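You operate a simulated robot arm through the tools that you are given. There is no shell and no other tool.

Carry out the task below with a simulated two-armed robot. There is one attempt and no reset: what you move stays moved.

TASK
Swap the brick in the clamp for the red long brick.
Fine: the white brick goes to the back of the bench; clamp the new one.
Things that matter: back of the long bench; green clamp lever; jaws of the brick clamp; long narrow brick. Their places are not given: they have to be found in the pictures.

Only the result counts: the job must be done as asked and must still hold three seconds after the hand-in. Knocking over, shifting, dropping, spilling or breaking anything else fails it.

THE ROBOT
Two 7-joint arms with fingered hands on one trunk that stands fixed in place. Base frame: the origin is at the foot of the trunk, x ahead of it, y to its left, z up; the work surface is at about z = 800. Lengths are in mm, angles in degrees, forces in N, time in s.
The left shoulder is at [50, 214, 869], the right one opposite. With the tool pointing down near the work surface each hand reaches from about 400 to 900 mm from the base axis, measured 20 degrees to its own side. Payload 3 kg a hand.
The TCP of each hand is the grasp point between the finger pads, 26 mm short of the fingertips. In the tool frame z runs along the fingers and y along their closing line. The gripper opens to 132 mm. The gripper's body begins 73 mm behind the TCP. The gripper is a hand of 3 fingers: y runs from the thumb to the fingers, the wrist lies at [0, 0, -229] in the tool frame, and closing takes about 1.5 s.
Orientation is told as [roll, pitch, yaw] about the base's x, y, z axes, in that order, counted from this pose: with the fingers straight down and closing along the base's y, the tool's x points along the base's -x, its y along +y and its z along -z.

THE INTERFACE
- The arms move only by the tool send_rows. It takes "left_targets", "right_targets" or both (then of equal length, played together; a hand with none holds still); each is a list of rows, each a list of 6 numbers: the shift along the tool's x, y, z in mm, then the turn, a rotation vector about the tool's x, y, z in degrees. In form: [[dx, dy, dz, wx, wy, wz], ...]. A call has 1 to 20 rows; each row is the pose to reach, as a shift and turn from the pose commanded when the call began, along the tool's axes at that moment. "left_jaw" and "right_jaw" are, for a hand that has rows, the gripper command, from -1 (fully open) to 1 (shut), values between in proportion, set as the call begins (left out, the last holds). A row lasts 0.2 s, in which the tool goes at most 50 mm and 8.6 degrees; a call with a longer step from one row to the next is refused whole, and so is a gripper value outside its range. A pose out of reach is approached as far as the arm can. The call stops where the force on the tool passes 40 N (or 10 N more than at its start, if that is more) or the arm is blocked; 0.2 s more then pass. The fingers move at their own pace (about 72 mm/s each) and stop on an object; they squeeze with about 24 N. The grip force told is the motor's: it shows also when the fingers shut on nothing. Time passes only in rows, and 0.2 s behind the last, so rows that repeat a pose let the fingers close. It gives the time, the measured TCP pose, the force on the tool (base axes), the opening and the grip force at its end, in the units of the frame above (readings bear some noise), with the torque about the TCP (base axes, N m) and any sound that the robot's microphone picked up, and new pictures: "pictures" is both (left out), scene, wrist or none (wrist: the cameras of the hands that moved).
- Cameras (640 x 400 px; columns grow to the right, rows downward): "scene" is now at [32.5, -32.2, 1498.6]; the picture's right is [-0.45, -0.89, 0.00], its down [-0.63, 0.32, -0.71] and it looks along [0.63, -0.32, -0.71] (base axes); focal length 332 px, centre (320, 200). "left" rides on the left gripper at [-62, 3, -92] in its tool frame; the picture's right is [-0.05, -1.00, 0.00], its down [0.83, -0.04, -0.56] and it looks along [0.55, -0.03, 0.83] (tool axes); focal length 230 px, centre (320, 200). "right" rides on the right gripper at [61, 3, -92] in its tool frame; the picture's right is [-0.05, 1.00, 0.00], its down [-0.83, -0.04, -0.56] and it looks along [-0.55, -0.03, 0.83] (tool axes); focal length 230 px, centre (320, 200).
- curl_fingers(finger1, finger2, thumb_bend, hand): sets how far each is bent, from 0 (flat) to 1 (curled in); at 0.3 the hand is open as for a grip, at 0.7 the pads meet at the TCP. One left out holds its place. A second passes; each finger stops where it meets its share of the squeeze, and holds until it gets a number again. A gripper value or a shape takes the hand back. It gives what a move gives, with no picture; readings hold the bend of each and the force on the fingers (four entries, about 0 where the hand has none), thumb and palm.
- set_grasp(shape, hand): the hand has 3 fingers and takes this shape, open, in about a second: jaw (thumb against the fingers, like two jaws); tri (thumb and two fingers); tip (a fingertip pinch); poke (one finger out to press); point (the index stretched); flat (the hand flat); cup (the hand cupped); fist (a fist). The gripper value then closes the fingers along that shape, each until it touches; the sizes above hold for jaw. It gives what a move gives, with no picture.
- turn_head(pan, tilt): turns the head with the scene camera to pan (to the left, within 86 degrees either way) and tilt (down, from -29 to 69), counted from straight ahead of the robot. It gives what a move gives, and a new picture of the scene camera.
- pixel_to_xyz(camera, pixels): there is no depth. For up to 12 entries [column, row, z] of the newest picture of that camera ("zoom" is the newest enlarged one), the place [x, y] in the base frame at which the ray of that pixel passes the height z, good to about 2 mm, but the place of the scene camera against the robot may be out by one fixed shift of up to 12 mm in any direction. It takes no simulated time.
- close_up(camera, box): a new picture of the part [left, top, right, bottom] of that camera's present view, enlarged. It takes no simulated time.
- sign_off(): hands the job in; it is judged then, once.

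Leave the grippers open and the arms clear of the work at the hand-in unless told otherwise.

The tools are called after "Call:" as a command line: name --argument value ..., lists and objects as JSON in quotes. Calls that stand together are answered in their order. send_rows: Moves the arms, as the interface text tells. Its arguments: {"type":"object","properties":{"left_targets":{"type":"array","items":{"type":"array","items":{"type":"number"}}},"left_jaw":{"type":"number"},"right_targets":{"type":"array","items":{"type":"array","items":{"type":"number"}}},"right_jaw":{"type":"number"},"pictures":{"type":"string","enum":["both","scene","wrist","none"]}},"required":[]} The other tools are called the same way: set_grasp (shape, hand) gives the hand a shape; curl_fingers (finger1, finger2, thumb_bend, hand) moves the fingers one by one; turn_head (pan, tilt) turns the head that bears the scene camera; pixel_to_xyz (camera, pixels) gives the place at which the rays of pixels pass given heights; close_up (camera, box) takes an enlarged picture of a part of a camera's view; sign_off () hands the job in.

At the start:

```text
t: 0.0
left_ee_pos: [529.4, -52.4, 1139.2]
left_tool_rot: [-0.1, 0.0, -23.5]
left_wrist_force: [-0.3, -0.3, 0.4]
left_moment: [-0.01, 0.03, -0.03]
left_gripper_width: 131.9
left_grasp_force: 0.0
left_shape: jaw
left_bend: [0.3, 0.3, 0.3]
left_finger forces: [0.0, 0.0, 0.0, 0.0, 0.1, 0.1]
right_ee_pos: [415.3, -473.5, 1130.1]
right_tool_rot: [-0.1, -0.1, -23.6]
right_wrist_force: [0.3, -0.6, 0.7]
right_moment: [0.02, -0.01, 0.01]
right_gripper_width: 131.8
right_grasp_force: 0.2
right_shape: jaw
right_bend: [0.3, 0.3, 0.3]
right_finger forces: [0.0, 0.1, 0.0, 0.0, 0.1, 0.1]
head pan, tilt: [-27.0, 44.9]
```

scene: 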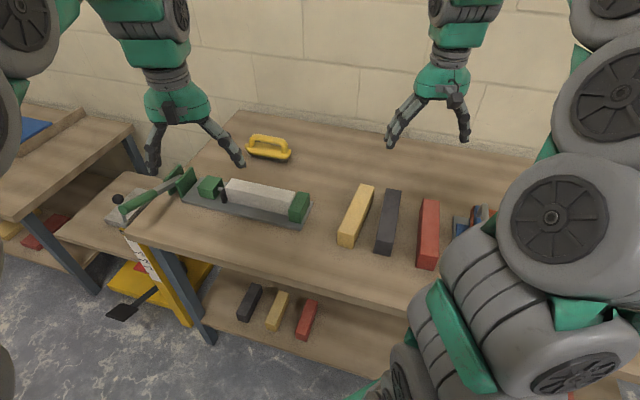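
right: 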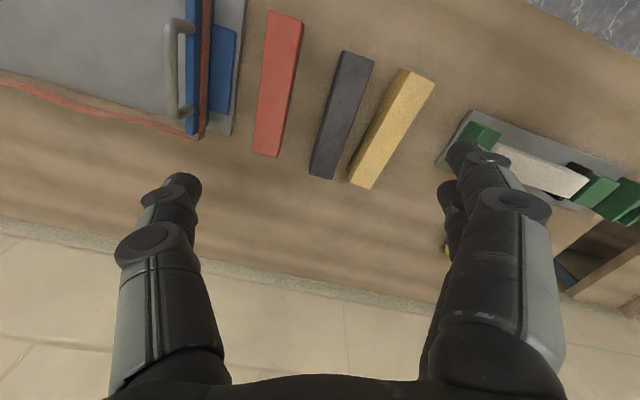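
left: 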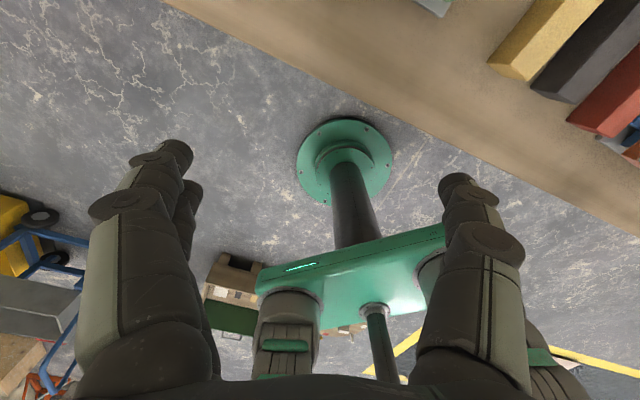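

I see a clamp at about (250,200) in the scene with a white brick in it, with the green lever running to the left end (about 150,195). A yellow, a dark and a red brick lie to the right, and the red one is at about (428,235). I'll enlarge these areas first.

Call:
close_up --camera "scene" --box '[90, 120, 330, 270]'

Call:
close_up --camera "scene" --box '[320, 150, 520, 275]'

Call:
close_up --camera "right" --box '[400, 80, 640, 230]'

```text
2.67 times, centred on (210, 195) of scene
```

zoom: 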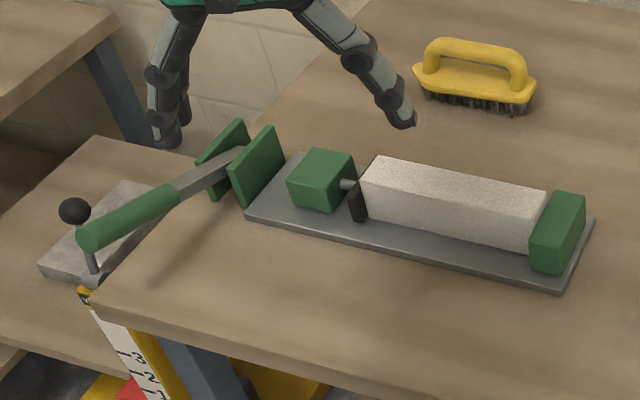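

```text
3.20 times, centred on (420, 212) of scene
```

zoom: 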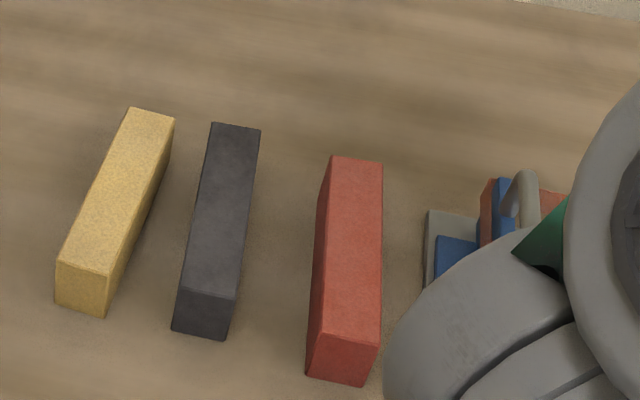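

```text
2.67 times, centred on (520, 155) of right
```

zoom: 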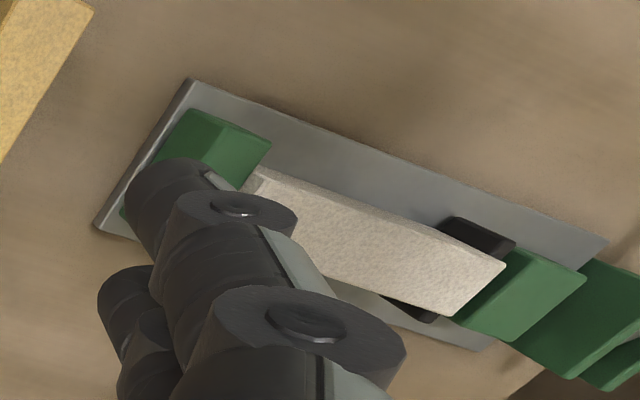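

The clamp has a base plate, a fixed jaw at its right end, a moving block with a small rod and black parts, two green cheeks and a green-handled lever. Next I'll measure rough places of the clamp parts and the bricks in the scene picture.

Call:
pixel_to_xyz --camera "scene" --pixels '[[182, 199, 800], [303, 229, 800], [314, 202, 800], [225, 193, 840], [296, 207, 840], [124, 205, 850], [165, 190, 850], [420, 268, 800], [438, 202, 850], [423, 200, 850], [435, 270, 800], [270, 150, 820]]'

Call:
pixel_to_xyz --camera "right" --pixels '[[268, 10, 850], [302, 20, 850], [253, 153, 850], [278, 156, 850], [343, 50, 850], [374, 58, 850], [310, 175, 850], [335, 178, 850], [400, 68, 850], [435, 80, 850], [348, 182, 850], [372, 188, 850]]'

```text
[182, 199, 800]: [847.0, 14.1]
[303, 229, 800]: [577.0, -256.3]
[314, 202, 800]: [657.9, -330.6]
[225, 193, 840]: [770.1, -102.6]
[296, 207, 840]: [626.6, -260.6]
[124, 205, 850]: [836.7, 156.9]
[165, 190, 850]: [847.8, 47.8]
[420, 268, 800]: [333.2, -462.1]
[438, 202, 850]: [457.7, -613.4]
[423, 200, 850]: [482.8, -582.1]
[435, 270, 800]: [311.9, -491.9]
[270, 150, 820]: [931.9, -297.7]
```

```text
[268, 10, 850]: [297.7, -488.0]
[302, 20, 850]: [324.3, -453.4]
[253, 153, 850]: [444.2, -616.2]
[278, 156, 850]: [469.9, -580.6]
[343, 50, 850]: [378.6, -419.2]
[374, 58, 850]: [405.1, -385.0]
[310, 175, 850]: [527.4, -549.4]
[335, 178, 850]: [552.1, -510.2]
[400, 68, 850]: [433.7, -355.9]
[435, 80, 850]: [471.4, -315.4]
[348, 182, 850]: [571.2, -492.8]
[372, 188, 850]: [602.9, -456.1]
```

The clamp lies along a 45° line through about (700,-180), and the handle end is near (124,208) in the scene. I'll turn the head toward the clamp for a better look.

Call:
turn_head --pan -5 --tilt 42

```text
t: 0.9
left_ee_pos: [531.2, -51.3, 1139.0]
left_tool_rot: [0.0, -0.1, -23.4]
left_wrist_force: [0.4, 0.9, 0.0]
left_moment: [0.01, -0.02, 0.02]
left_gripper_width: 131.6
left_grasp_force: 0.0
left_shape: jaw
left_bend: [0.3, 0.3, 0.3]
left_finger forces: [0.1, 0.0, 0.0, 0.0, 0.0, 0.0]
right_ee_pos: [416.6, -473.7, 1131.5]
right_tool_rot: [0.0, 0.2, -23.5]
right_wrist_force: [-0.1, -0.3, 0.1]
right_moment: [0.01, 0.0, 0.01]
right_gripper_width: 131.7
right_grasp_force: 0.0
right_shape: jaw
right_bend: [0.3, 0.3, 0.3]
right_finger forces: [0.0, 0.0, 0.0, 0.1, 0.0, 0.1]
head pan, tilt: [-5.0, 42.0]
```

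scene: 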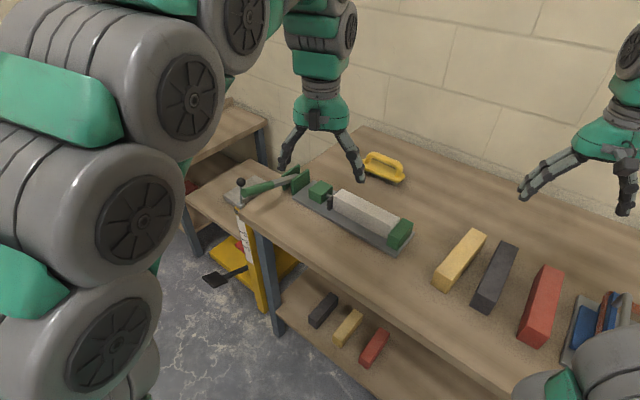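

Call:
close_up --camera "scene" --box '[210, 140, 430, 278]'

Call:
close_up --camera "scene" --box '[220, 155, 350, 236]'

```text
2.90 times, centred on (320, 209) of scene
```

zoom: 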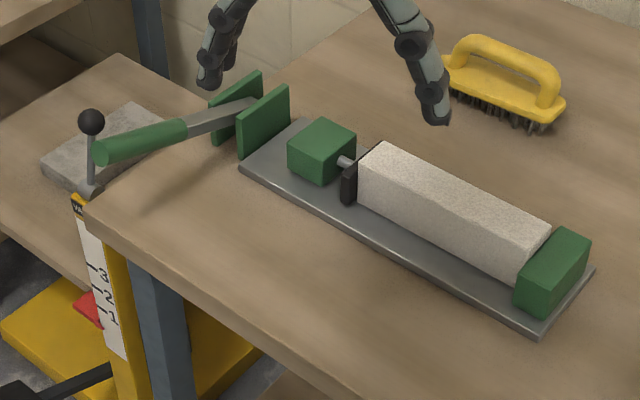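

```text
4.92 times, centred on (285, 196) of scene
```

zoom: 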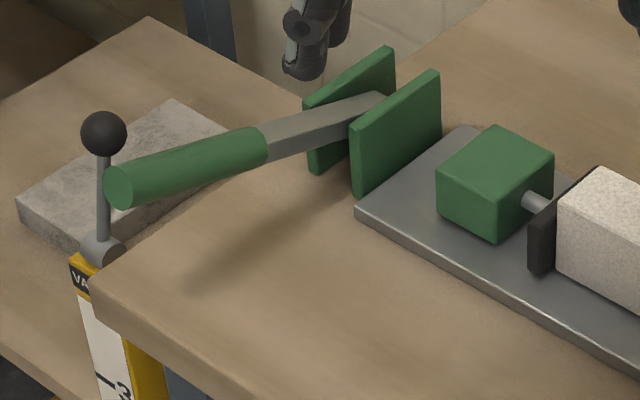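

The clamp reads clearly now. The lever stands forward of the bench between two green cheeks, a rod drives the black moving jaw, and the fixed jaw is at the right end. A black ball lever on the yellow lift stands close to the handle end, so I must avoid that. Next I'll move the left arm aside to the left so the right wrist camera can view the lever.

Call:
send_rows --left_targets '[[30, 33, 0, 0, 0, 0], [60, 66, 0, 0, 0, 0], [90, 99, 0, 0, 0, 0], [120, 132, 0, 0, 0, 0], [150, 165, 0, 0, 0, 0], [180, 198, 0, 0, 0, 0], [210, 231, 0, 0, 0, 0], [240, 264, 0, 0, 0, 0], [271, 298, 0, 0, 0, 0]]' --pictures "both"

```text
t: 2.9
left_ee_pos: [400.2, 327.4, 1139.7]
left_tool_rot: [0.0, 0.0, -23.5]
left_wrist_force: [-0.2, -0.4, 0.7]
left_moment: [-0.02, 0.0, 0.01]
left_gripper_width: 132.0
left_grasp_force: 0.1
left_shape: jaw
left_bend: [0.3, 0.3, 0.3]
left_finger forces: [0.0, 0.0, 0.0, 0.0, 0.0, 0.0]
right_ee_pos: [415.9, -474.2, 1130.1]
right_tool_rot: [0.1, 0.0, -23.5]
right_wrist_force: [-0.7, 0.3, -0.4]
right_moment: [-0.02, -0.01, 0.05]
right_gripper_width: 131.8
right_grasp_force: 0.1
right_shape: jaw
right_bend: [0.3, 0.3, 0.3]
right_finger forces: [0.1, 0.0, 0.0, 0.0, 0.1, 0.1]
head pan, tilt: [-5.0, 42.0]
```

scene: 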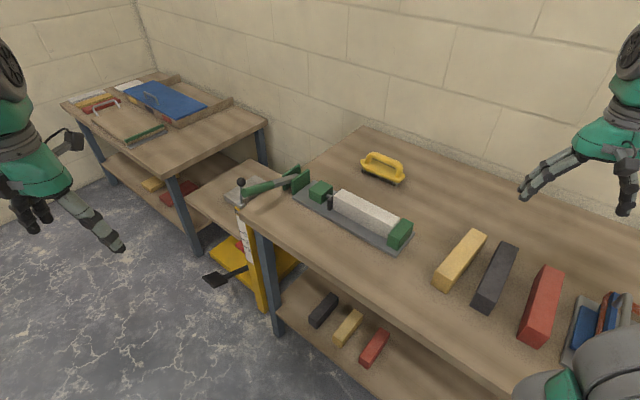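
left: 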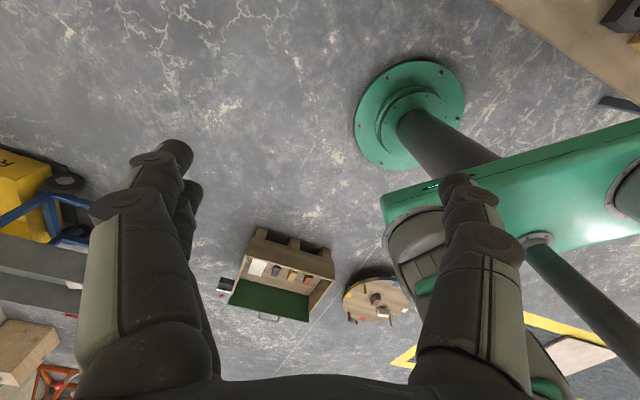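

The view is clear now. I'll bring the right hand over the bench in front of the clamp so its camera sees the lever and the jaws.

Call:
send_rows --right_targets '[[8, 47, 0, 0, 0, 0], [16, 94, 0, 0, 0, 0], [24, 141, 0, 0, 0, 0], [32, 188, 0, 0, 0, 0], [40, 235, 0, 0, 0, 0], [48, 282, 0, 0, 0, 0], [56, 329, 0, 0, 0, 0], [64, 376, 0, 0, 0, 0], [70, 421, 0, 0, 0, 0]]' --pictures "both"

```text
t: 4.9
left_ee_pos: [401.3, 326.7, 1141.4]
left_tool_rot: [0.0, 0.0, -23.5]
left_wrist_force: [0.0, 0.0, -0.6]
left_moment: [0.05, 0.04, 0.04]
left_gripper_width: 131.9
left_grasp_force: 0.1
left_shape: jaw
left_bend: [0.3, 0.3, 0.3]
left_finger forces: [0.0, 0.0, 0.0, 0.0, 0.1, 0.1]
right_ee_pos: [522.8, -59.5, 1130.3]
right_tool_rot: [0.2, 0.0, -23.5]
right_wrist_force: [-0.6, 0.6, -0.2]
right_moment: [-0.02, 0.0, 0.01]
right_gripper_width: 132.0
right_grasp_force: 0.0
right_shape: jaw
right_bend: [0.3, 0.3, 0.3]
right_finger forces: [0.1, 0.1, 0.0, 0.0, 0.0, 0.1]
head pan, tilt: [-5.0, 42.0]
```

scene: 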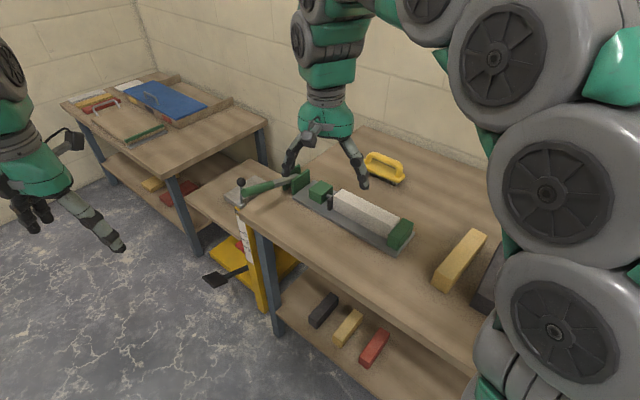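
right: 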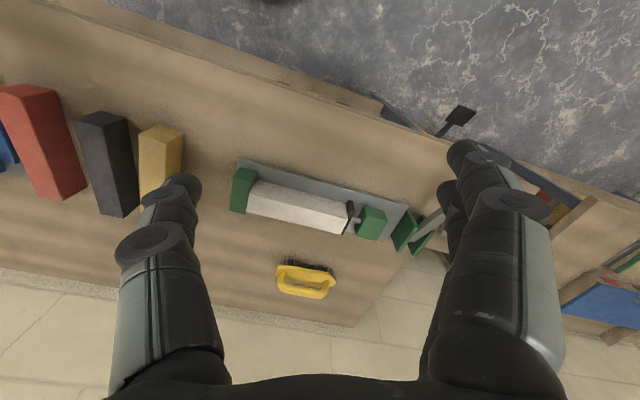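

The camera now sees the whole clamp, with the jaws at (240,190) to (370,222) and the cheeks at about (410,232); a finger hides the lever. I'll enlarge the clamp, then shift the hand.

Call:
close_up --camera "right" --box '[220, 140, 460, 290]'

Call:
pixel_to_xyz --camera "right" --pixels '[[242, 160, 800], [407, 204, 800], [402, 250, 800], [250, 205, 860], [350, 230, 860], [0, 265, 800], [350, 326, 800], [0, 0, 800], [460, 145, 800], [305, 292, 820]]'

```text
2.67 times, centred on (340, 215) of right
```

zoom: 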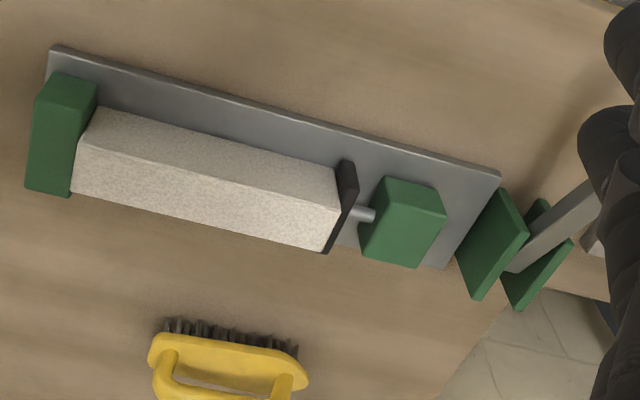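

```text
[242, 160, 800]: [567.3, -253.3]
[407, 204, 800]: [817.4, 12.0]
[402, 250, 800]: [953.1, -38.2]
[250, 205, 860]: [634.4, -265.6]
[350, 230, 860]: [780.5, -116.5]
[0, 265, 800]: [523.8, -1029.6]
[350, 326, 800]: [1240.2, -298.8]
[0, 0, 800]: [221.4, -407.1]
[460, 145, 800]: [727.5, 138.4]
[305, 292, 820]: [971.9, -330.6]
```

The jaws and brick are clear: a rod leads from the green block to a black plate, which presses the white brick to the far green jaw. I'll shift the right hand further left to see the lever with its camera.

Call:
send_rows --right_targets '[[10, 38, 0, 0, 0, 0], [20, 76, 0, 0, 0, 0], [30, 114, 0, 0, 0, 0], [40, 152, 0, 0, 0, 0], [40, 180, 0, 0, 0, 0]]' --pictures "wrist"

```text
t: 6.1
left_ee_pos: [400.9, 326.4, 1141.6]
left_tool_rot: [0.0, 0.0, -23.5]
left_wrist_force: [0.1, 0.1, -0.5]
left_moment: [0.03, -0.01, 0.01]
left_gripper_width: 131.5
left_grasp_force: 0.1
left_shape: jaw
left_bend: [0.3, 0.3, 0.3]
left_finger forces: [0.0, 0.0, 0.1, 0.0, 0.0, 0.1]
right_ee_pos: [554.2, 122.9, 1131.6]
right_tool_rot: [-0.1, 0.1, -23.4]
right_wrist_force: [-0.1, 0.3, 0.1]
right_moment: [0.0, 0.03, 0.03]
right_gripper_width: 131.9
right_grasp_force: 0.1
right_shape: jaw
right_bend: [0.3, 0.3, 0.3]
right_finger forces: [0.0, 0.0, 0.0, 0.1, 0.1, 0.1]
head pan, tilt: [-5.0, 42.0]
```

right: 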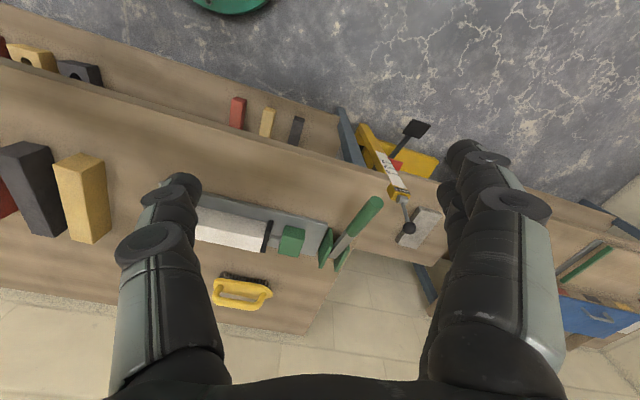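

Call:
close_up --camera "right" --box '[240, 150, 464, 290]'

Call:
close_up --camera "scene" --box '[220, 150, 340, 225]'

```text
2.86 times, centred on (352, 220) of right
```

zoom: 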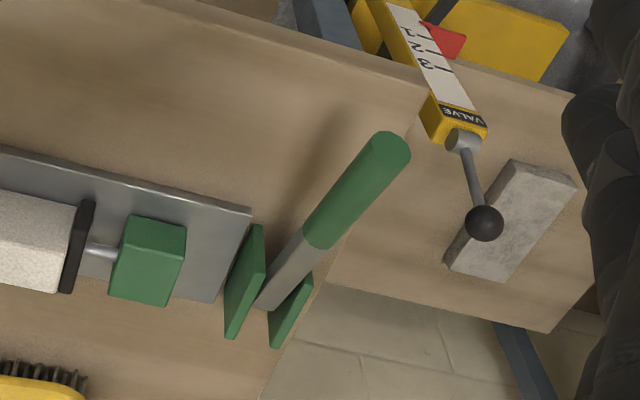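

```text
5.33 times, centred on (280, 188) of scene
```

zoom: 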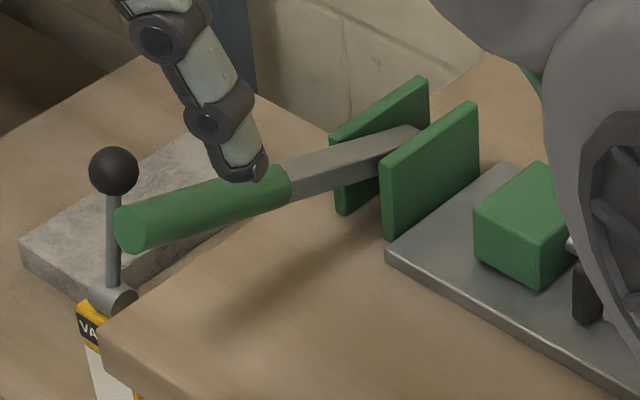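

The lever is fully visible. I'll triangulate the handle end, the junction and the lever root from the right camera at (377,202), (351,234), (334.5,255) and the scene camera at (244.6,193.3), (273,184.7), (295,175.3).

Call:
pixel_to_xyz --camera "right" --pixels '[[377.2, 201.8, 800], [377.2, 201.8, 1000], [351.3, 234, 800], [351.3, 234, 1000], [334.5, 255, 800], [334.5, 255, 1000], [409, 228, 800], [409, 228, 1000], [330, 229, 850], [318, 267, 850], [347, 248, 850], [335, 271, 850]]'

Call:
pixel_to_xyz --camera "scene" --pixels '[[244.6, 193.3, 800], [244.6, 193.3, 1000], [273.1, 184.7, 800], [273.1, 184.7, 1000], [295, 175.3, 800], [295, 175.3, 1000], [241.4, 182, 800], [241.4, 182, 1000]]'

```text
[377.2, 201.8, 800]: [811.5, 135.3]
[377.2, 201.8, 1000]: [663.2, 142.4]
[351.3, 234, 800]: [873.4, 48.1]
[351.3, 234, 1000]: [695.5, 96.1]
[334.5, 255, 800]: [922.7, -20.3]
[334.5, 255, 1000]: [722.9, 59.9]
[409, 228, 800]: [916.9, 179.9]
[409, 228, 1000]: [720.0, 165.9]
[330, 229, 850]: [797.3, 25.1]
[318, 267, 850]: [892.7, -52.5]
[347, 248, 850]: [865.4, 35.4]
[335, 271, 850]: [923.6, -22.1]
```

```text
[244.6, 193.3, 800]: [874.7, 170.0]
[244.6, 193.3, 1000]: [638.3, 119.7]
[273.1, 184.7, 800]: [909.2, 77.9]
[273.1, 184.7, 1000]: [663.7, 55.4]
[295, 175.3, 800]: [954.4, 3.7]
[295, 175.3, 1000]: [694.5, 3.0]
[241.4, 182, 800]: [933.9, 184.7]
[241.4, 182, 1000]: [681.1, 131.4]
```

The handle end comes out near (707,140,940) and the junction near (786,71,895), so the lever leans about 23° up toward the bench front. For a second baseline with the accurate wrist camera, I'll lower the right hand 130 mm in place.

Call:
send_rows --right_targets '[[0, 0, 45, 0, 0, 0], [0, 0, 90, 0, 0, 0], [0, 0, 130, 0, 0, 0]]' --pictures "wrist"

```text
t: 6.9
left_ee_pos: [400.5, 327.2, 1140.5]
left_tool_rot: [0.0, 0.0, -23.6]
left_wrist_force: [-1.0, -0.6, -0.2]
left_moment: [0.0, 0.03, -0.02]
left_gripper_width: 131.6
left_grasp_force: 0.2
left_shape: jaw
left_bend: [0.3, 0.3, 0.3]
left_finger forces: [0.0, 0.0, 0.0, 0.0, 0.0, 0.1]
right_ee_pos: [553.3, 121.7, 998.3]
right_tool_rot: [0.0, -0.1, -23.5]
right_wrist_force: [0.4, 0.6, -0.6]
right_moment: [-0.01, 0.0, -0.03]
right_gripper_width: 132.1
right_grasp_force: 0.0
right_shape: jaw
right_bend: [0.3, 0.3, 0.3]
right_finger forces: [0.0, 0.1, 0.0, 0.0, 0.0, 0.1]
head pan, tilt: [-5.0, 42.0]
```

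right: 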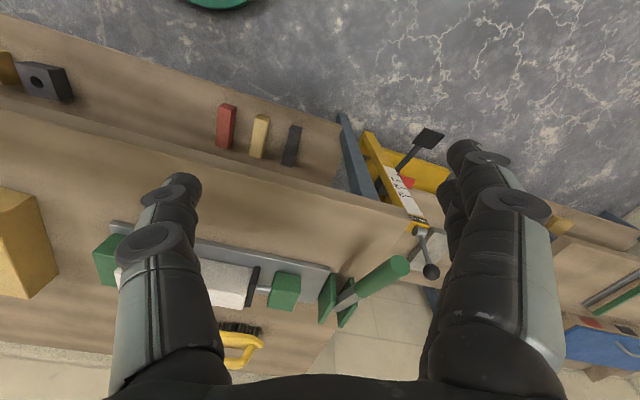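

Call:
close_up --camera "right" --box '[230, 210, 454, 350]'

```text
2.86 times, centred on (342, 280) of right
```

zoom: 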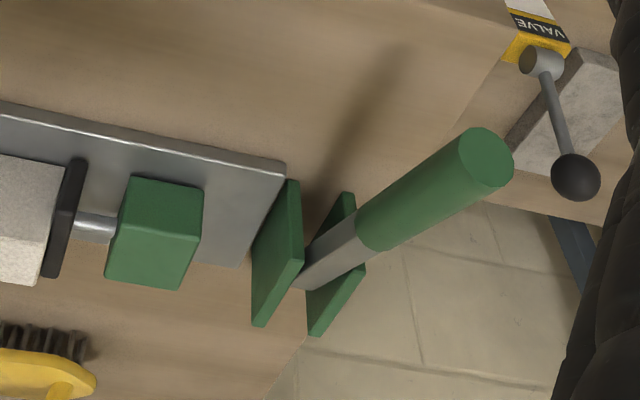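

I'll read the same points in this second picture: handle end at zoom (487,158), junction (363,232), cheek top corners (300,262) and (258,325), ball (575,177).

Call:
pixel_to_xyz --camera "zoom" --pixels '[[487, 158, 800], [487, 158, 1000], [363, 232, 800], [363, 232, 900], [300, 262, 800], [300, 262, 900], [258, 325, 800], [258, 325, 900], [575, 177, 800], [575, 177, 900], [287, 166, 800], [237, 268, 800]]'

```text
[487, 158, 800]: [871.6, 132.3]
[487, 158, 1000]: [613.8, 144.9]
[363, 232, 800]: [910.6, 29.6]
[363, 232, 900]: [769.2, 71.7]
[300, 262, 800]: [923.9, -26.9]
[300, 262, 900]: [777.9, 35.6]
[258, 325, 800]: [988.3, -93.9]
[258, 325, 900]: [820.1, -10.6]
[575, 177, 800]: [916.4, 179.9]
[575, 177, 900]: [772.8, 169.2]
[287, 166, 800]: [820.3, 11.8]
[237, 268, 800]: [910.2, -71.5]
```

Two-view triangulation puts the handle end at about (730,139,910). The cheeks are near (805–870, 26 to -35) with tops at about z 875, and the ball knob is at (916,180,800), low and off the lever plane. Next the right arm goes back to its side, so the left arm can take the lever.

Call:
send_rows --right_targets '[[0, 0, -45, 0, 0, 0], [0, 0, -90, 0, 0, 0], [-5, -35, -120, 0, 0, 0], [-12, -78, -130, 0, 0, 0], [-19, -124, -130, 0, 0, 0], [-26, -170, -130, 0, 0, 0], [-33, -216, -130, 0, 0, 0], [-40, -262, -130, 0, 0, 0], [-47, -308, -130, 0, 0, 0], [-54, -354, -130, 0, 0, 0], [-61, -400, -130, 0, 0, 0], [-68, -446, -130, 0, 0, 0], [-75, -482, -130, 0, 0, 0]]' --pictures "both"

```text
t: 9.7
left_ee_pos: [401.9, 328.0, 1141.2]
left_tool_rot: [0.0, -0.1, -23.3]
left_wrist_force: [-0.3, -1.1, -0.6]
left_moment: [0.02, 0.0, 0.01]
left_gripper_width: 132.0
left_grasp_force: 0.0
left_shape: jaw
left_bend: [0.3, 0.3, 0.3]
left_finger forces: [0.0, 0.0, 0.0, 0.0, 0.0, 0.1]
right_ee_pos: [429.0, -353.5, 1131.8]
right_tool_rot: [0.0, 0.0, -23.5]
right_wrist_force: [-0.3, 1.2, -0.2]
right_moment: [0.0, 0.05, 0.0]
right_gripper_width: 132.0
right_grasp_force: 0.1
right_shape: jaw
right_bend: [0.3, 0.3, 0.3]
right_finger forces: [0.1, 0.1, 0.0, 0.1, 0.0, 0.1]
head pan, tilt: [-5.0, 42.0]
```

scene: 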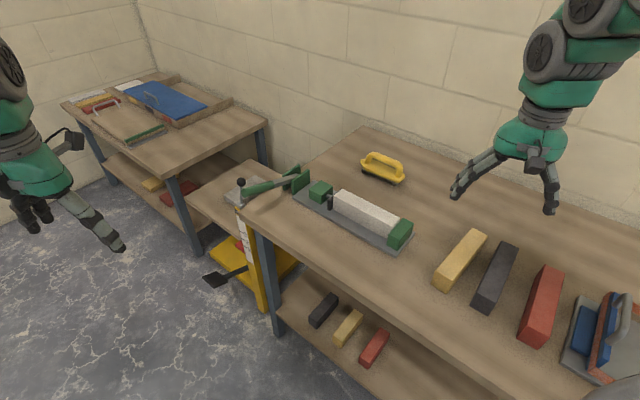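
right: 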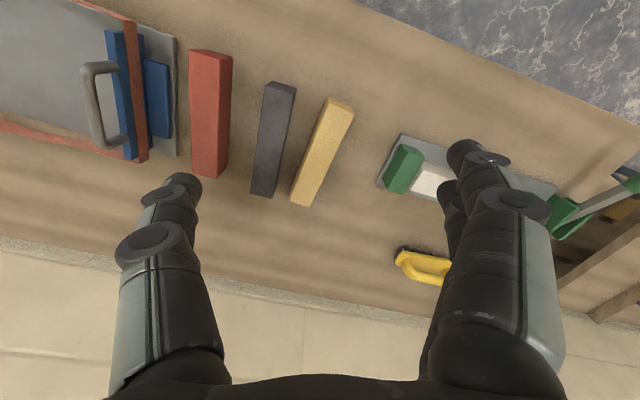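

The red brick, the other bricks and the blue tool are all visible. Now I'll turn the left hand 19.8° about its z so its closing line runs along the clamp axis.

Call:
send_rows --left_targets '[[0, 0, 0, 0, 0, 6.6], [0, 0, 0, 0, 0, 13.2], [0, 0, 0, 0, 0, 19.8]]' --pictures "none"

```text
t: 10.5
left_ee_pos: [399.9, 327.8, 1139.3]
left_tool_rot: [0.0, -0.1, -43.3]
left_wrist_force: [0.1, -0.6, 0.7]
left_moment: [0.02, 0.02, 0.02]
left_gripper_width: 131.9
left_grasp_force: 0.1
left_shape: jaw
left_bend: [0.3, 0.3, 0.3]
left_finger forces: [0.0, 0.0, 0.0, 0.0, 0.0, 0.0]
right_ee_pos: [430.3, -353.5, 1131.5]
right_tool_rot: [0.0, 0.0, -23.4]
right_wrist_force: [0.3, 0.0, -0.3]
right_moment: [-0.01, 0.01, 0.02]
right_gripper_width: 131.5
right_grasp_force: 0.1
right_shape: jaw
right_bend: [0.3, 0.3, 0.3]
right_finger forces: [0.1, 0.1, 0.1, 0.0, 0.1, 0.0]
head pan, tilt: [-5.0, 42.0]
```

The hand is aligned. Next I'll swing it to point along the lever axis from the front, with the TCP about 100 mm short of the handle end near (662,203,944), tilting by 70°.

Call:
send_rows --left_targets '[[-30.7, 9.9, 21.8, 0, -7.78, 0], [-61.4, 19.8, 43.6, 0, -15.56, 0], [-92, 29.6, 65.3, 0, -23.3, 0], [-122.7, 39.5, 87.1, 0, -31.1, 0], [-153.3, 49.3, 108.9, 0, -38.9, 0], [-184, 59.2, 130.7, 0, -46.7, 0], [-214.7, 69, 152.4, 0, -54.4, 0], [-245.3, 78.9, 174.2, 0, -62.2, 0], [-276, 88.8, 196, 0, -70, 0]]' --pictures "both"

```text
t: 12.5
left_ee_pos: [662.6, 203.8, 945.0]
left_tool_rot: [-0.3, -69.9, -42.9]
left_wrist_force: [0.9, 0.2, 0.4]
left_moment: [0.01, 0.0, -0.04]
left_gripper_width: 131.6
left_grasp_force: 0.0
left_shape: jaw
left_bend: [0.3, 0.3, 0.3]
left_finger forces: [0.1, 0.0, 0.1, 0.0, 0.1, 0.0]
right_ee_pos: [429.4, -352.9, 1131.9]
right_tool_rot: [0.1, 0.0, -23.4]
right_wrist_force: [-0.6, -0.1, 0.7]
right_moment: [0.02, -0.01, 0.04]
right_gripper_width: 131.8
right_grasp_force: 0.1
right_shape: jaw
right_bend: [0.3, 0.3, 0.3]
right_finger forces: [0.1, 0.0, 0.0, 0.0, 0.0, 0.0]
head pan, tilt: [-5.0, 42.0]
```

scene: 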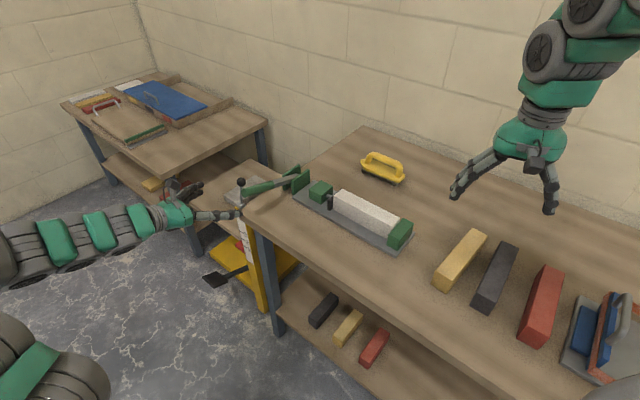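
left: 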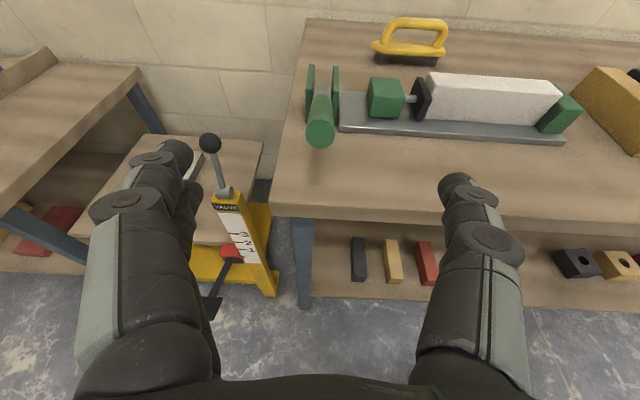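

This view is excellent: the handle end is at (320,128), the cheeks at (310,85) and (336,88), and the ball knob at (210,143) just beyond the left fingers. I'll enlarge and triangulate the ball and handle again before advancing.

Call:
close_up --camera "left" --box '[160, 40, 400, 190]'

Call:
pixel_to_xyz --camera "left" --pixels '[[320, 132, 800], [320, 132, 900], [210, 143, 800], [210, 143, 900], [225, 195, 800], [225, 195, 700], [283, 205, 800], [307, 20, 800], [341, 131, 800], [340, 131, 810], [565, 143, 810], [338, 95, 810]]'

```text
2.67 times, centred on (280, 115) of left
```

zoom: 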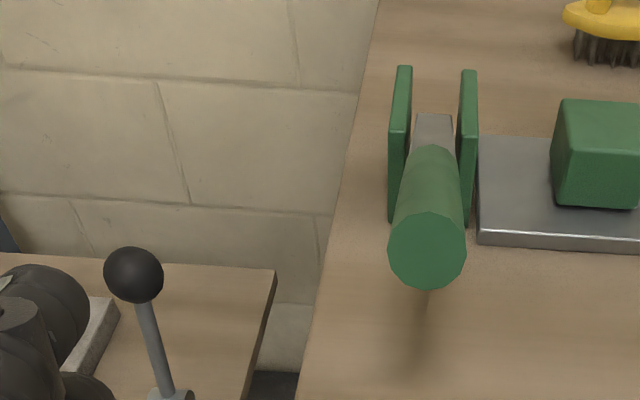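

```text
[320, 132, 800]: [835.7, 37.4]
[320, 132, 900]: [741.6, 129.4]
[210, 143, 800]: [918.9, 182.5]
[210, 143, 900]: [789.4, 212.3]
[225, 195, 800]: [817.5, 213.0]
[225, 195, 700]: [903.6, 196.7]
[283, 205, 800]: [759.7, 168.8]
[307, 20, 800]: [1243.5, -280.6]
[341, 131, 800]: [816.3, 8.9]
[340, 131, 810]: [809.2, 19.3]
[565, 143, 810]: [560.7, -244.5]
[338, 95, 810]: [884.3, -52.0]
```

The ball is fixed at (917,181,800), about 55 mm clear of the path. I'll read the cheek geometry to find the lever's pivot height and place.

Call:
pixel_to_xyz --camera "zoom" --pixels '[[391, 221, 800], [471, 225, 800], [400, 131, 800], [400, 131, 900], [467, 135, 800], [467, 135, 900], [404, 66, 800], [404, 66, 900], [468, 70, 800], [468, 70, 900], [434, 113, 850], [427, 248, 910]]'

```text
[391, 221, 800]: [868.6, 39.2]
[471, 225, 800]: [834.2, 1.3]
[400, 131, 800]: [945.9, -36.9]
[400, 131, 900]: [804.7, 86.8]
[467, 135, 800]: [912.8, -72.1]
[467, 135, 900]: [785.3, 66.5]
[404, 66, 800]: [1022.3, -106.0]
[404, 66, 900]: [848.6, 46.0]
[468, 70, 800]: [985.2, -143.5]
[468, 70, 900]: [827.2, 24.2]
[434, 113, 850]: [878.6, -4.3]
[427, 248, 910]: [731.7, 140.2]
```

The cheeks span p≈605–683 with tops at z≈858, so the pivot is near (882, -5, 833), and the handle end is 224 mm away at about 20° elevation. The hand lies right on the lever axis, so I'll advance 100 mm along the tool's z and check.

Call:
send_rows --left_targets '[[0, 0, 35, 0, 0, 0], [0, 0, 70, 0, 0, 0], [1, 0, 100, 0, 0, 0]]' --left_jaw -1 --pictures "both"

```text
t: 13.3
left_ee_pos: [732.3, 138.6, 907.7]
left_tool_rot: [0.0, -70.0, -43.2]
left_wrist_force: [-0.5, 0.0, -0.2]
left_moment: [-0.02, 0.0, -0.01]
left_gripper_width: 131.8
left_grasp_force: 0.1
left_shape: jaw
left_bend: [0.3, 0.3, 0.3]
left_finger forces: [0.0, 0.0, 0.0, 0.0, 0.1, 0.0]
right_ee_pos: [429.1, -352.5, 1132.3]
right_tool_rot: [0.0, 0.1, -23.5]
right_wrist_force: [-0.2, -0.5, -0.5]
right_moment: [0.01, 0.01, 0.01]
right_gripper_width: 132.1
right_grasp_force: 0.0
right_shape: jaw
right_bend: [0.3, 0.3, 0.3]
right_finger forces: [0.0, 0.0, 0.1, 0.0, 0.1, 0.1]
head pan, tilt: [-5.0, 42.0]
```

scene: 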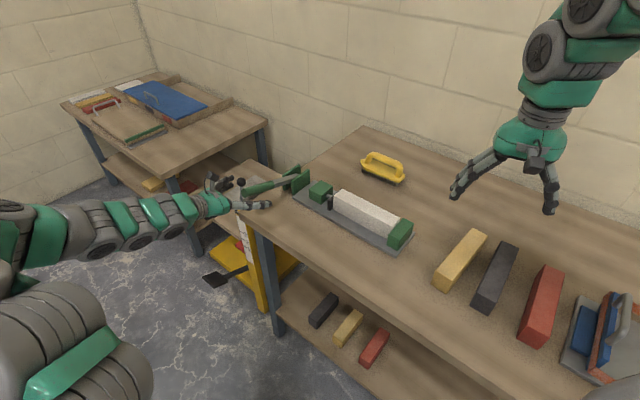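
left: 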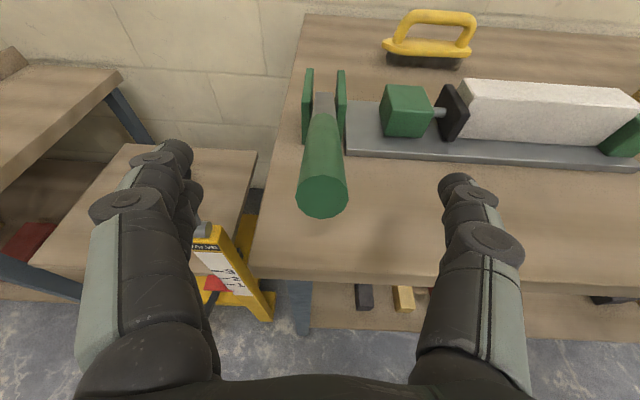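

The handle end now sits right at the grasp point (320,200). I'll advance 45 mm more along the axis, then close on the handle.

Call:
send_rows --left_targets '[[0, 0, 25, 0, 0, 0], [0, 0, 45, 0, 0, 0]]' --pictures "wrist"

```text
t: 13.9
left_ee_pos: [760.9, 111.1, 892.3]
left_tool_rot: [0.0, -70.1, -43.1]
left_wrist_force: [-0.4, 0.1, 0.0]
left_moment: [0.01, 0.03, -0.01]
left_gripper_width: 131.6
left_grasp_force: 0.1
left_shape: jaw
left_bend: [0.3, 0.3, 0.3]
left_finger forces: [0.0, 0.1, 0.0, 0.0, 0.0, 0.0]
right_ee_pos: [430.0, -352.9, 1130.7]
right_tool_rot: [-0.1, 0.0, -23.4]
right_wrist_force: [0.3, 0.5, -0.3]
right_moment: [-0.03, 0.03, 0.01]
right_gripper_width: 131.7
right_grasp_force: 0.1
right_shape: jaw
right_bend: [0.3, 0.3, 0.3]
right_finger forces: [0.1, 0.1, 0.1, 0.0, 0.0, 0.1]
head pan, tilt: [-5.0, 42.0]
```

left: 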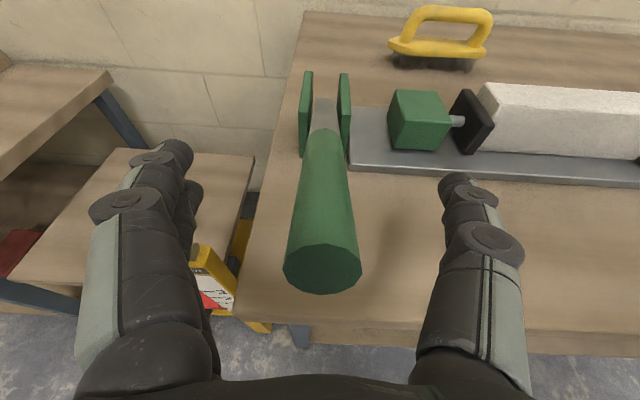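

The handle lies centred between the fingers. I'll close the left hand on it while holding still.

Call:
send_rows --left_targets '[[0, 0, 0, 0, 0, 0], [0, 0, 0, 0, 0, 0], [0, 0, 0, 0, 0, 0], [0, 0, 0, 0, 0, 0], [0, 0, 0, 0, 0, 0], [0, 0, 0, 0, 0, 0], [0, 0, 0, 0, 0, 0]]' --left_jaw 1 --pictures "wrist"

```text
t: 15.5
left_ee_pos: [761.4, 111.7, 892.1]
left_tool_rot: [0.0, -70.0, -43.2]
left_wrist_force: [1.8, -2.1, -1.4]
left_moment: [0.0, -0.03, -0.02]
left_gripper_width: 16.3
left_grasp_force: 24.1
left_shape: jaw
left_bend: [0.72, 0.71, 0.7]
left_finger forces: [11.4, 9.2, 0.0, 0.1, 21.3, 0.1]
right_ee_pos: [429.5, -352.8, 1131.6]
right_tool_rot: [-0.1, 0.0, -23.5]
right_wrist_force: [0.4, -0.6, -0.4]
right_moment: [0.0, 0.04, -0.04]
right_gripper_width: 132.0
right_grasp_force: 0.1
right_shape: jaw
right_bend: [0.3, 0.3, 0.3]
right_finger forces: [0.0, 0.1, 0.0, 0.0, 0.0, 0.0]
head pan, tilt: [-5.0, 42.0]
```

left: 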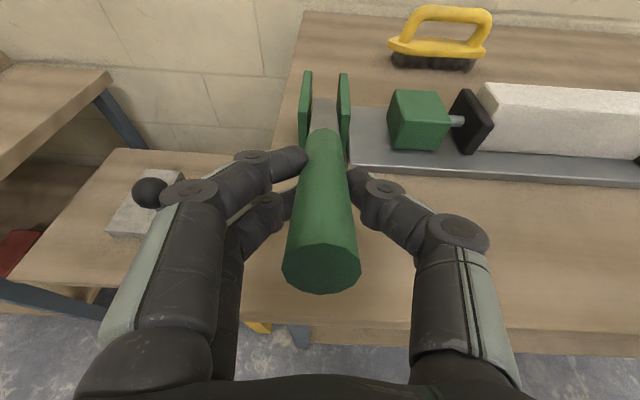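

The handle is gripped with 24 N. I'll try lifting the lever by an 8° arc about its pivot, 179 mm ahead of the TCP, and watch the force.

Call:
send_rows --left_targets '[[-12.5, 0, 0.4, 0, 4, 0], [-24.9, 0, 1.7, 0, 8, 0]]' --pictures "both"

```text
t: 16.1
left_ee_pos: [768.2, 103.8, 915.8]
left_tool_rot: [-0.1, -62.0, -43.4]
left_wrist_force: [-10.7, 4.0, 1.4]
left_moment: [0.04, 0.03, -0.06]
left_gripper_width: 16.5
left_grasp_force: 24.0
left_shape: jaw
left_bend: [0.72, 0.71, 0.7]
left_finger forces: [11.8, 11.1, 0.0, 0.0, 26.1, 0.1]
right_ee_pos: [429.6, -352.7, 1132.1]
right_tool_rot: [0.0, 0.1, -23.3]
right_wrist_force: [-0.4, -0.6, -0.4]
right_moment: [0.06, 0.03, -0.01]
right_gripper_width: 132.2
right_grasp_force: 0.1
right_shape: jaw
right_bend: [0.3, 0.3, 0.3]
right_finger forces: [0.0, 0.0, 0.1, 0.1, 0.0, 0.1]
head pan, tilt: [-5.0, 42.0]
```

scene: 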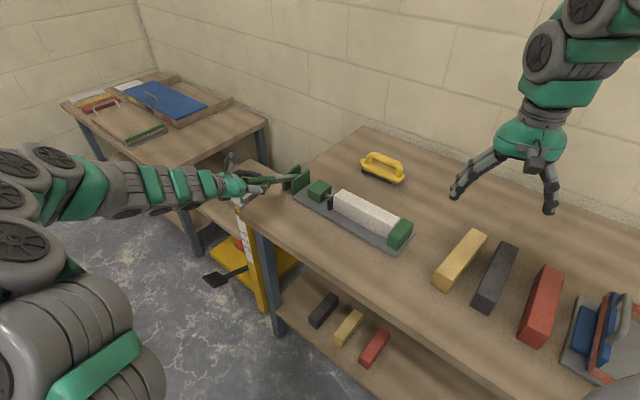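
left: 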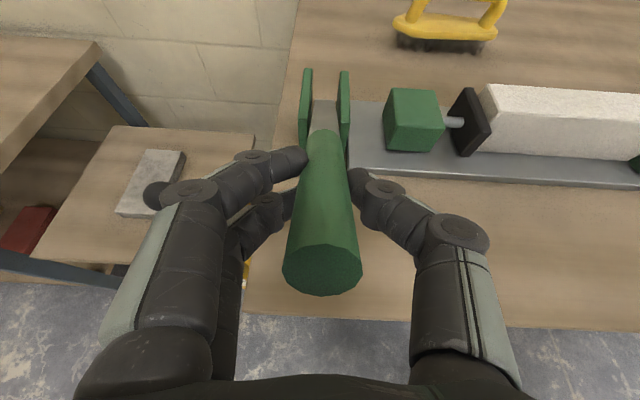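

The lever came up 8° with the hand, with only about 10 N outward along the lever. I'll continue the arc 18° more with a slight outward correction.

Call:
send_rows --left_targets '[[-18.8, 0, -1.0, 0, 6, 0], [-37.4, 0, 0.8, 0, 12, 0], [-55.8, 0, 4.7, 0, 18, 0]]' --pictures "both"

```text
t: 16.9
left_ee_pos: [790.8, 81.2, 963.9]
left_tool_rot: [-0.1, -43.8, -43.3]
left_wrist_force: [14.9, -8.8, -17.3]
left_moment: [0.13, -0.06, 0.11]
left_gripper_width: 13.7
left_grasp_force: 24.3
left_shape: jaw
left_bend: [0.71, 0.7, 0.7]
left_finger forces: [12.9, 11.0, 0.0, 0.0, 17.0, 0.0]
right_ee_pos: [429.1, -353.3, 1131.2]
right_tool_rot: [-0.1, 0.0, -23.6]
right_wrist_force: [-0.5, 0.3, -1.1]
right_moment: [-0.01, -0.01, -0.04]
right_gripper_width: 131.9
right_grasp_force: 0.1
right_shape: jaw
right_bend: [0.3, 0.3, 0.3]
right_finger forces: [0.0, 0.0, 0.0, 0.1, 0.0, 0.1]
head pan, tilt: [-5.0, 42.0]
```

scene: 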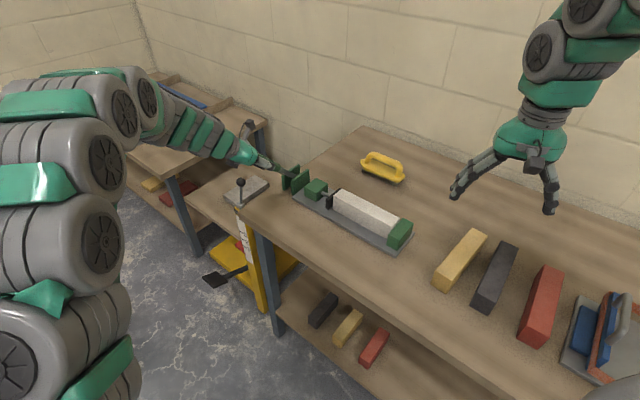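
left: 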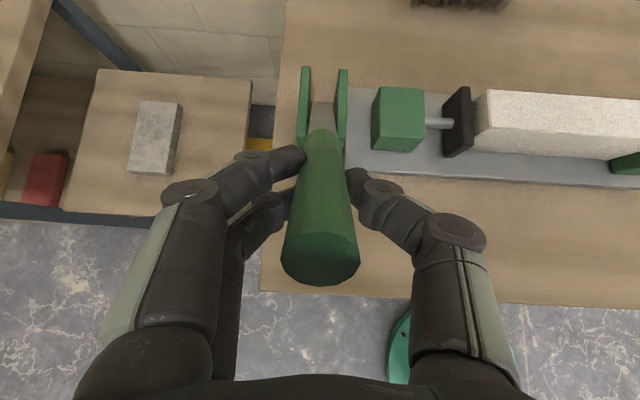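

The black jaw has begun to draw back from the white brick: there is a gap at about (480,120) in the left view. The pull is now inward, so I'll return to the 179.5 mm radius and lift 18° more, letting the hand's tilt lag slightly.

Call:
send_rows --left_targets '[[-18.8, 0, 3.0, 0, 5, 0], [-37.3, 0, 5.9, 0, 10, 0], [-55.5, 0, 10.8, 0, 15, 0]]' --pictures "both"

```text
t: 17.7
left_ee_pos: [825.4, 49.3, 993.7]
left_tool_rot: [0.0, -29.0, -43.3]
left_wrist_force: [-4.9, -3.2, 1.5]
left_moment: [0.0, 0.14, -0.12]
left_gripper_width: 14.5
left_grasp_force: 23.6
left_shape: jaw
left_bend: [0.71, 0.71, 0.7]
left_finger forces: [12.1, 12.3, 0.0, 0.1, 25.2, 0.1]
right_ee_pos: [429.1, -353.1, 1131.9]
right_tool_rot: [0.1, 0.0, -23.4]
right_wrist_force: [-0.5, 0.4, -0.2]
right_moment: [0.01, 0.01, 0.03]
right_gripper_width: 131.8
right_grasp_force: 0.0
right_shape: jaw
right_bend: [0.3, 0.3, 0.3]
right_finger forces: [0.1, 0.0, 0.0, 0.0, 0.0, 0.0]
head pan, tilt: [-5.0, 42.0]
```

scene: 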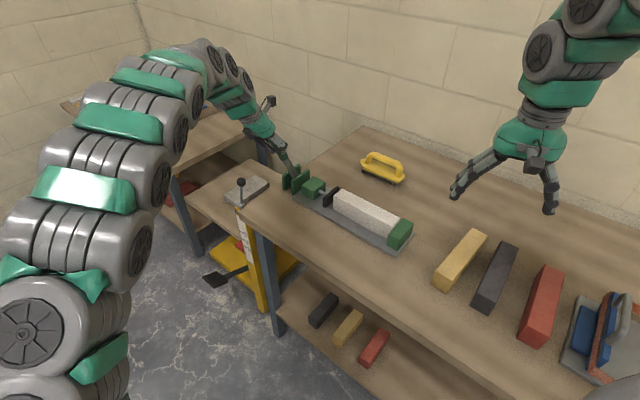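
left: 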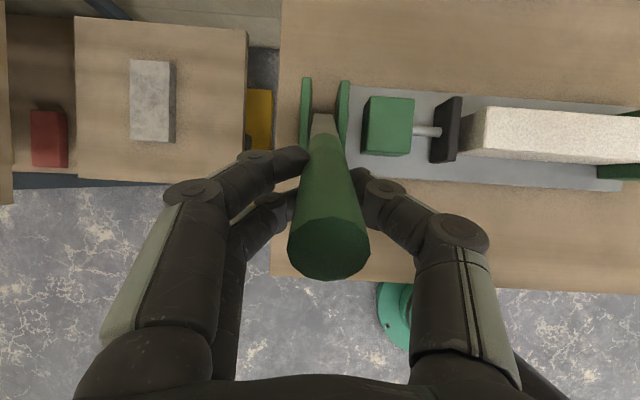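

Forces are low and the jaw gap keeps growing. I'll go on to about 90° on the same circle, easing the hand's tilt back to keep within reach.

Call:
send_rows --left_targets '[[-19.1, 0, 1.4, 0, -1, 0], [-40.5, 0, 6.2, 0, -3, 0], [-61.1, 0, 13.5, 0, -5, 0], [-78, 0, 21.8, 0, -7, 0]]' --pictures "both"

```text
t: 18.5
left_ee_pos: [862.6, 15.2, 1007.8]
left_tool_rot: [-0.2, -33.2, -43.1]
left_wrist_force: [-30.5, 13.4, 11.2]
left_moment: [-0.12, 0.38, -0.48]
left_gripper_width: 15.5
left_grasp_force: 23.8
left_shape: jaw
left_bend: [0.72, 0.74, 0.72]
left_finger forces: [12.5, 0.0, 0.1, 0.1, 42.0, 0.0]
right_ee_pos: [428.7, -352.6, 1132.3]
right_tool_rot: [0.0, -0.2, -23.4]
right_wrist_force: [0.0, -0.8, 0.5]
right_moment: [-0.04, -0.02, 0.01]
right_gripper_width: 131.9
right_grasp_force: 0.0
right_shape: jaw
right_bend: [0.3, 0.3, 0.3]
right_finger forces: [0.0, 0.0, 0.1, 0.0, 0.1, 0.0]
head pan, tilt: [-5.0, 42.0]
stopped in row 4 (left hand): the force on the tool passed its limit at 60 N (the readings are from after the stop); the commanded pose is now the measured one
```

scene: 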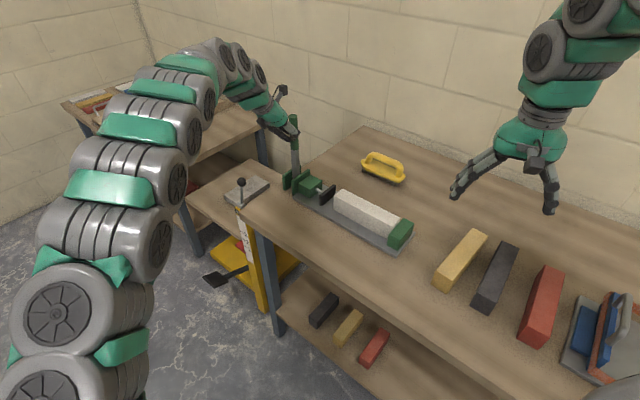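
left: 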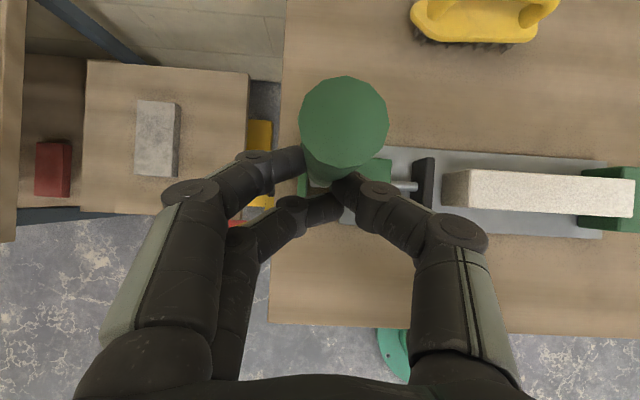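

The lever hit its upper stop near 85° and the call stopped. The lever now stands about upright in the scene at (295,145), and the jaw gap is wider. I'll enlarge to judge the state.

Call:
close_up --camera "scene" --box '[240, 100, 430, 260]'

Call:
close_up --camera "left" --box '[260, 60, 640, 260]'

```text
2.50 times, centred on (335, 180) of scene
```

zoom: 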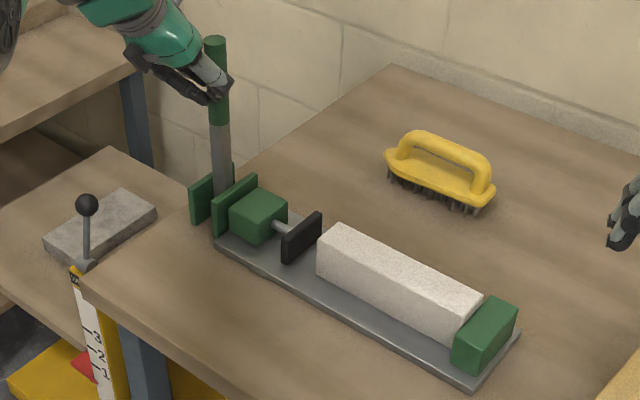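

```text
1.68 times, centred on (450, 160) of left
```

zoom: 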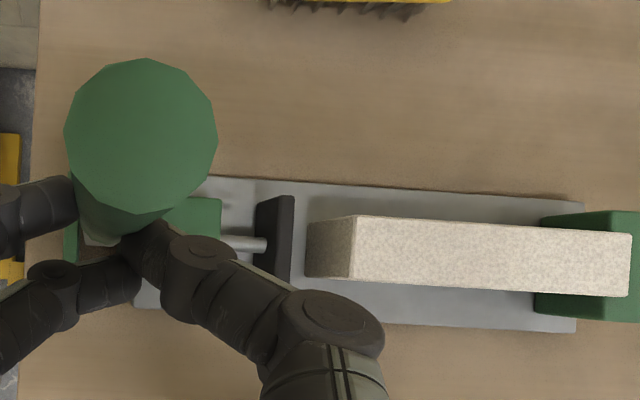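

The gap between black jaw and white brick is now some 15–20 mm, so the clamp is open. The hand still presses about 31 N into the stop, so I'll back off 5 mm to the front and read again.

Call:
send_rows --left_targets '[[4.2, 0, -2.7, 0, 0, 0], [4.2, 0, -2.7, 0, 0, 0]]' --pictures "wrist"

```text
t: 19.1
left_ee_pos: [861.9, 15.9, 1008.7]
left_tool_rot: [-0.1, -33.3, -43.3]
left_wrist_force: [-6.4, -1.6, 3.9]
left_moment: [-0.14, 0.11, -0.1]
left_gripper_width: 13.2
left_grasp_force: 24.3
left_shape: jaw
left_bend: [0.72, 0.74, 0.72]
left_finger forces: [10.6, 0.0, 0.0, 0.1, 20.4, 0.0]
right_ee_pos: [428.9, -352.8, 1132.2]
right_tool_rot: [0.0, 0.0, -23.5]
right_wrist_force: [-0.1, 0.2, 0.0]
right_moment: [0.02, 0.01, -0.02]
right_gripper_width: 131.9
right_grasp_force: 0.0
right_shape: jaw
right_bend: [0.3, 0.3, 0.3]
right_finger forces: [0.0, 0.0, 0.0, 0.1, 0.0, 0.0]
head pan, tilt: [-5.0, 42.0]
```

left: 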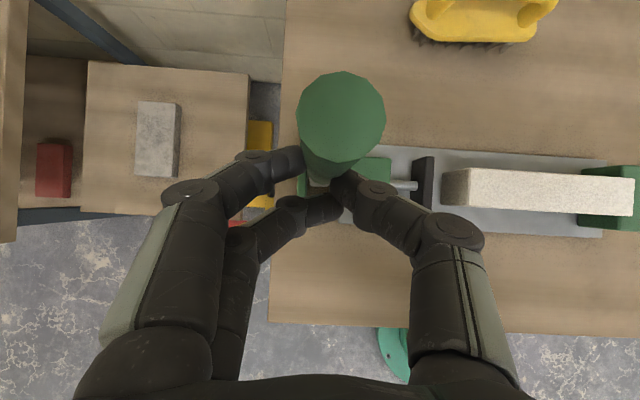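

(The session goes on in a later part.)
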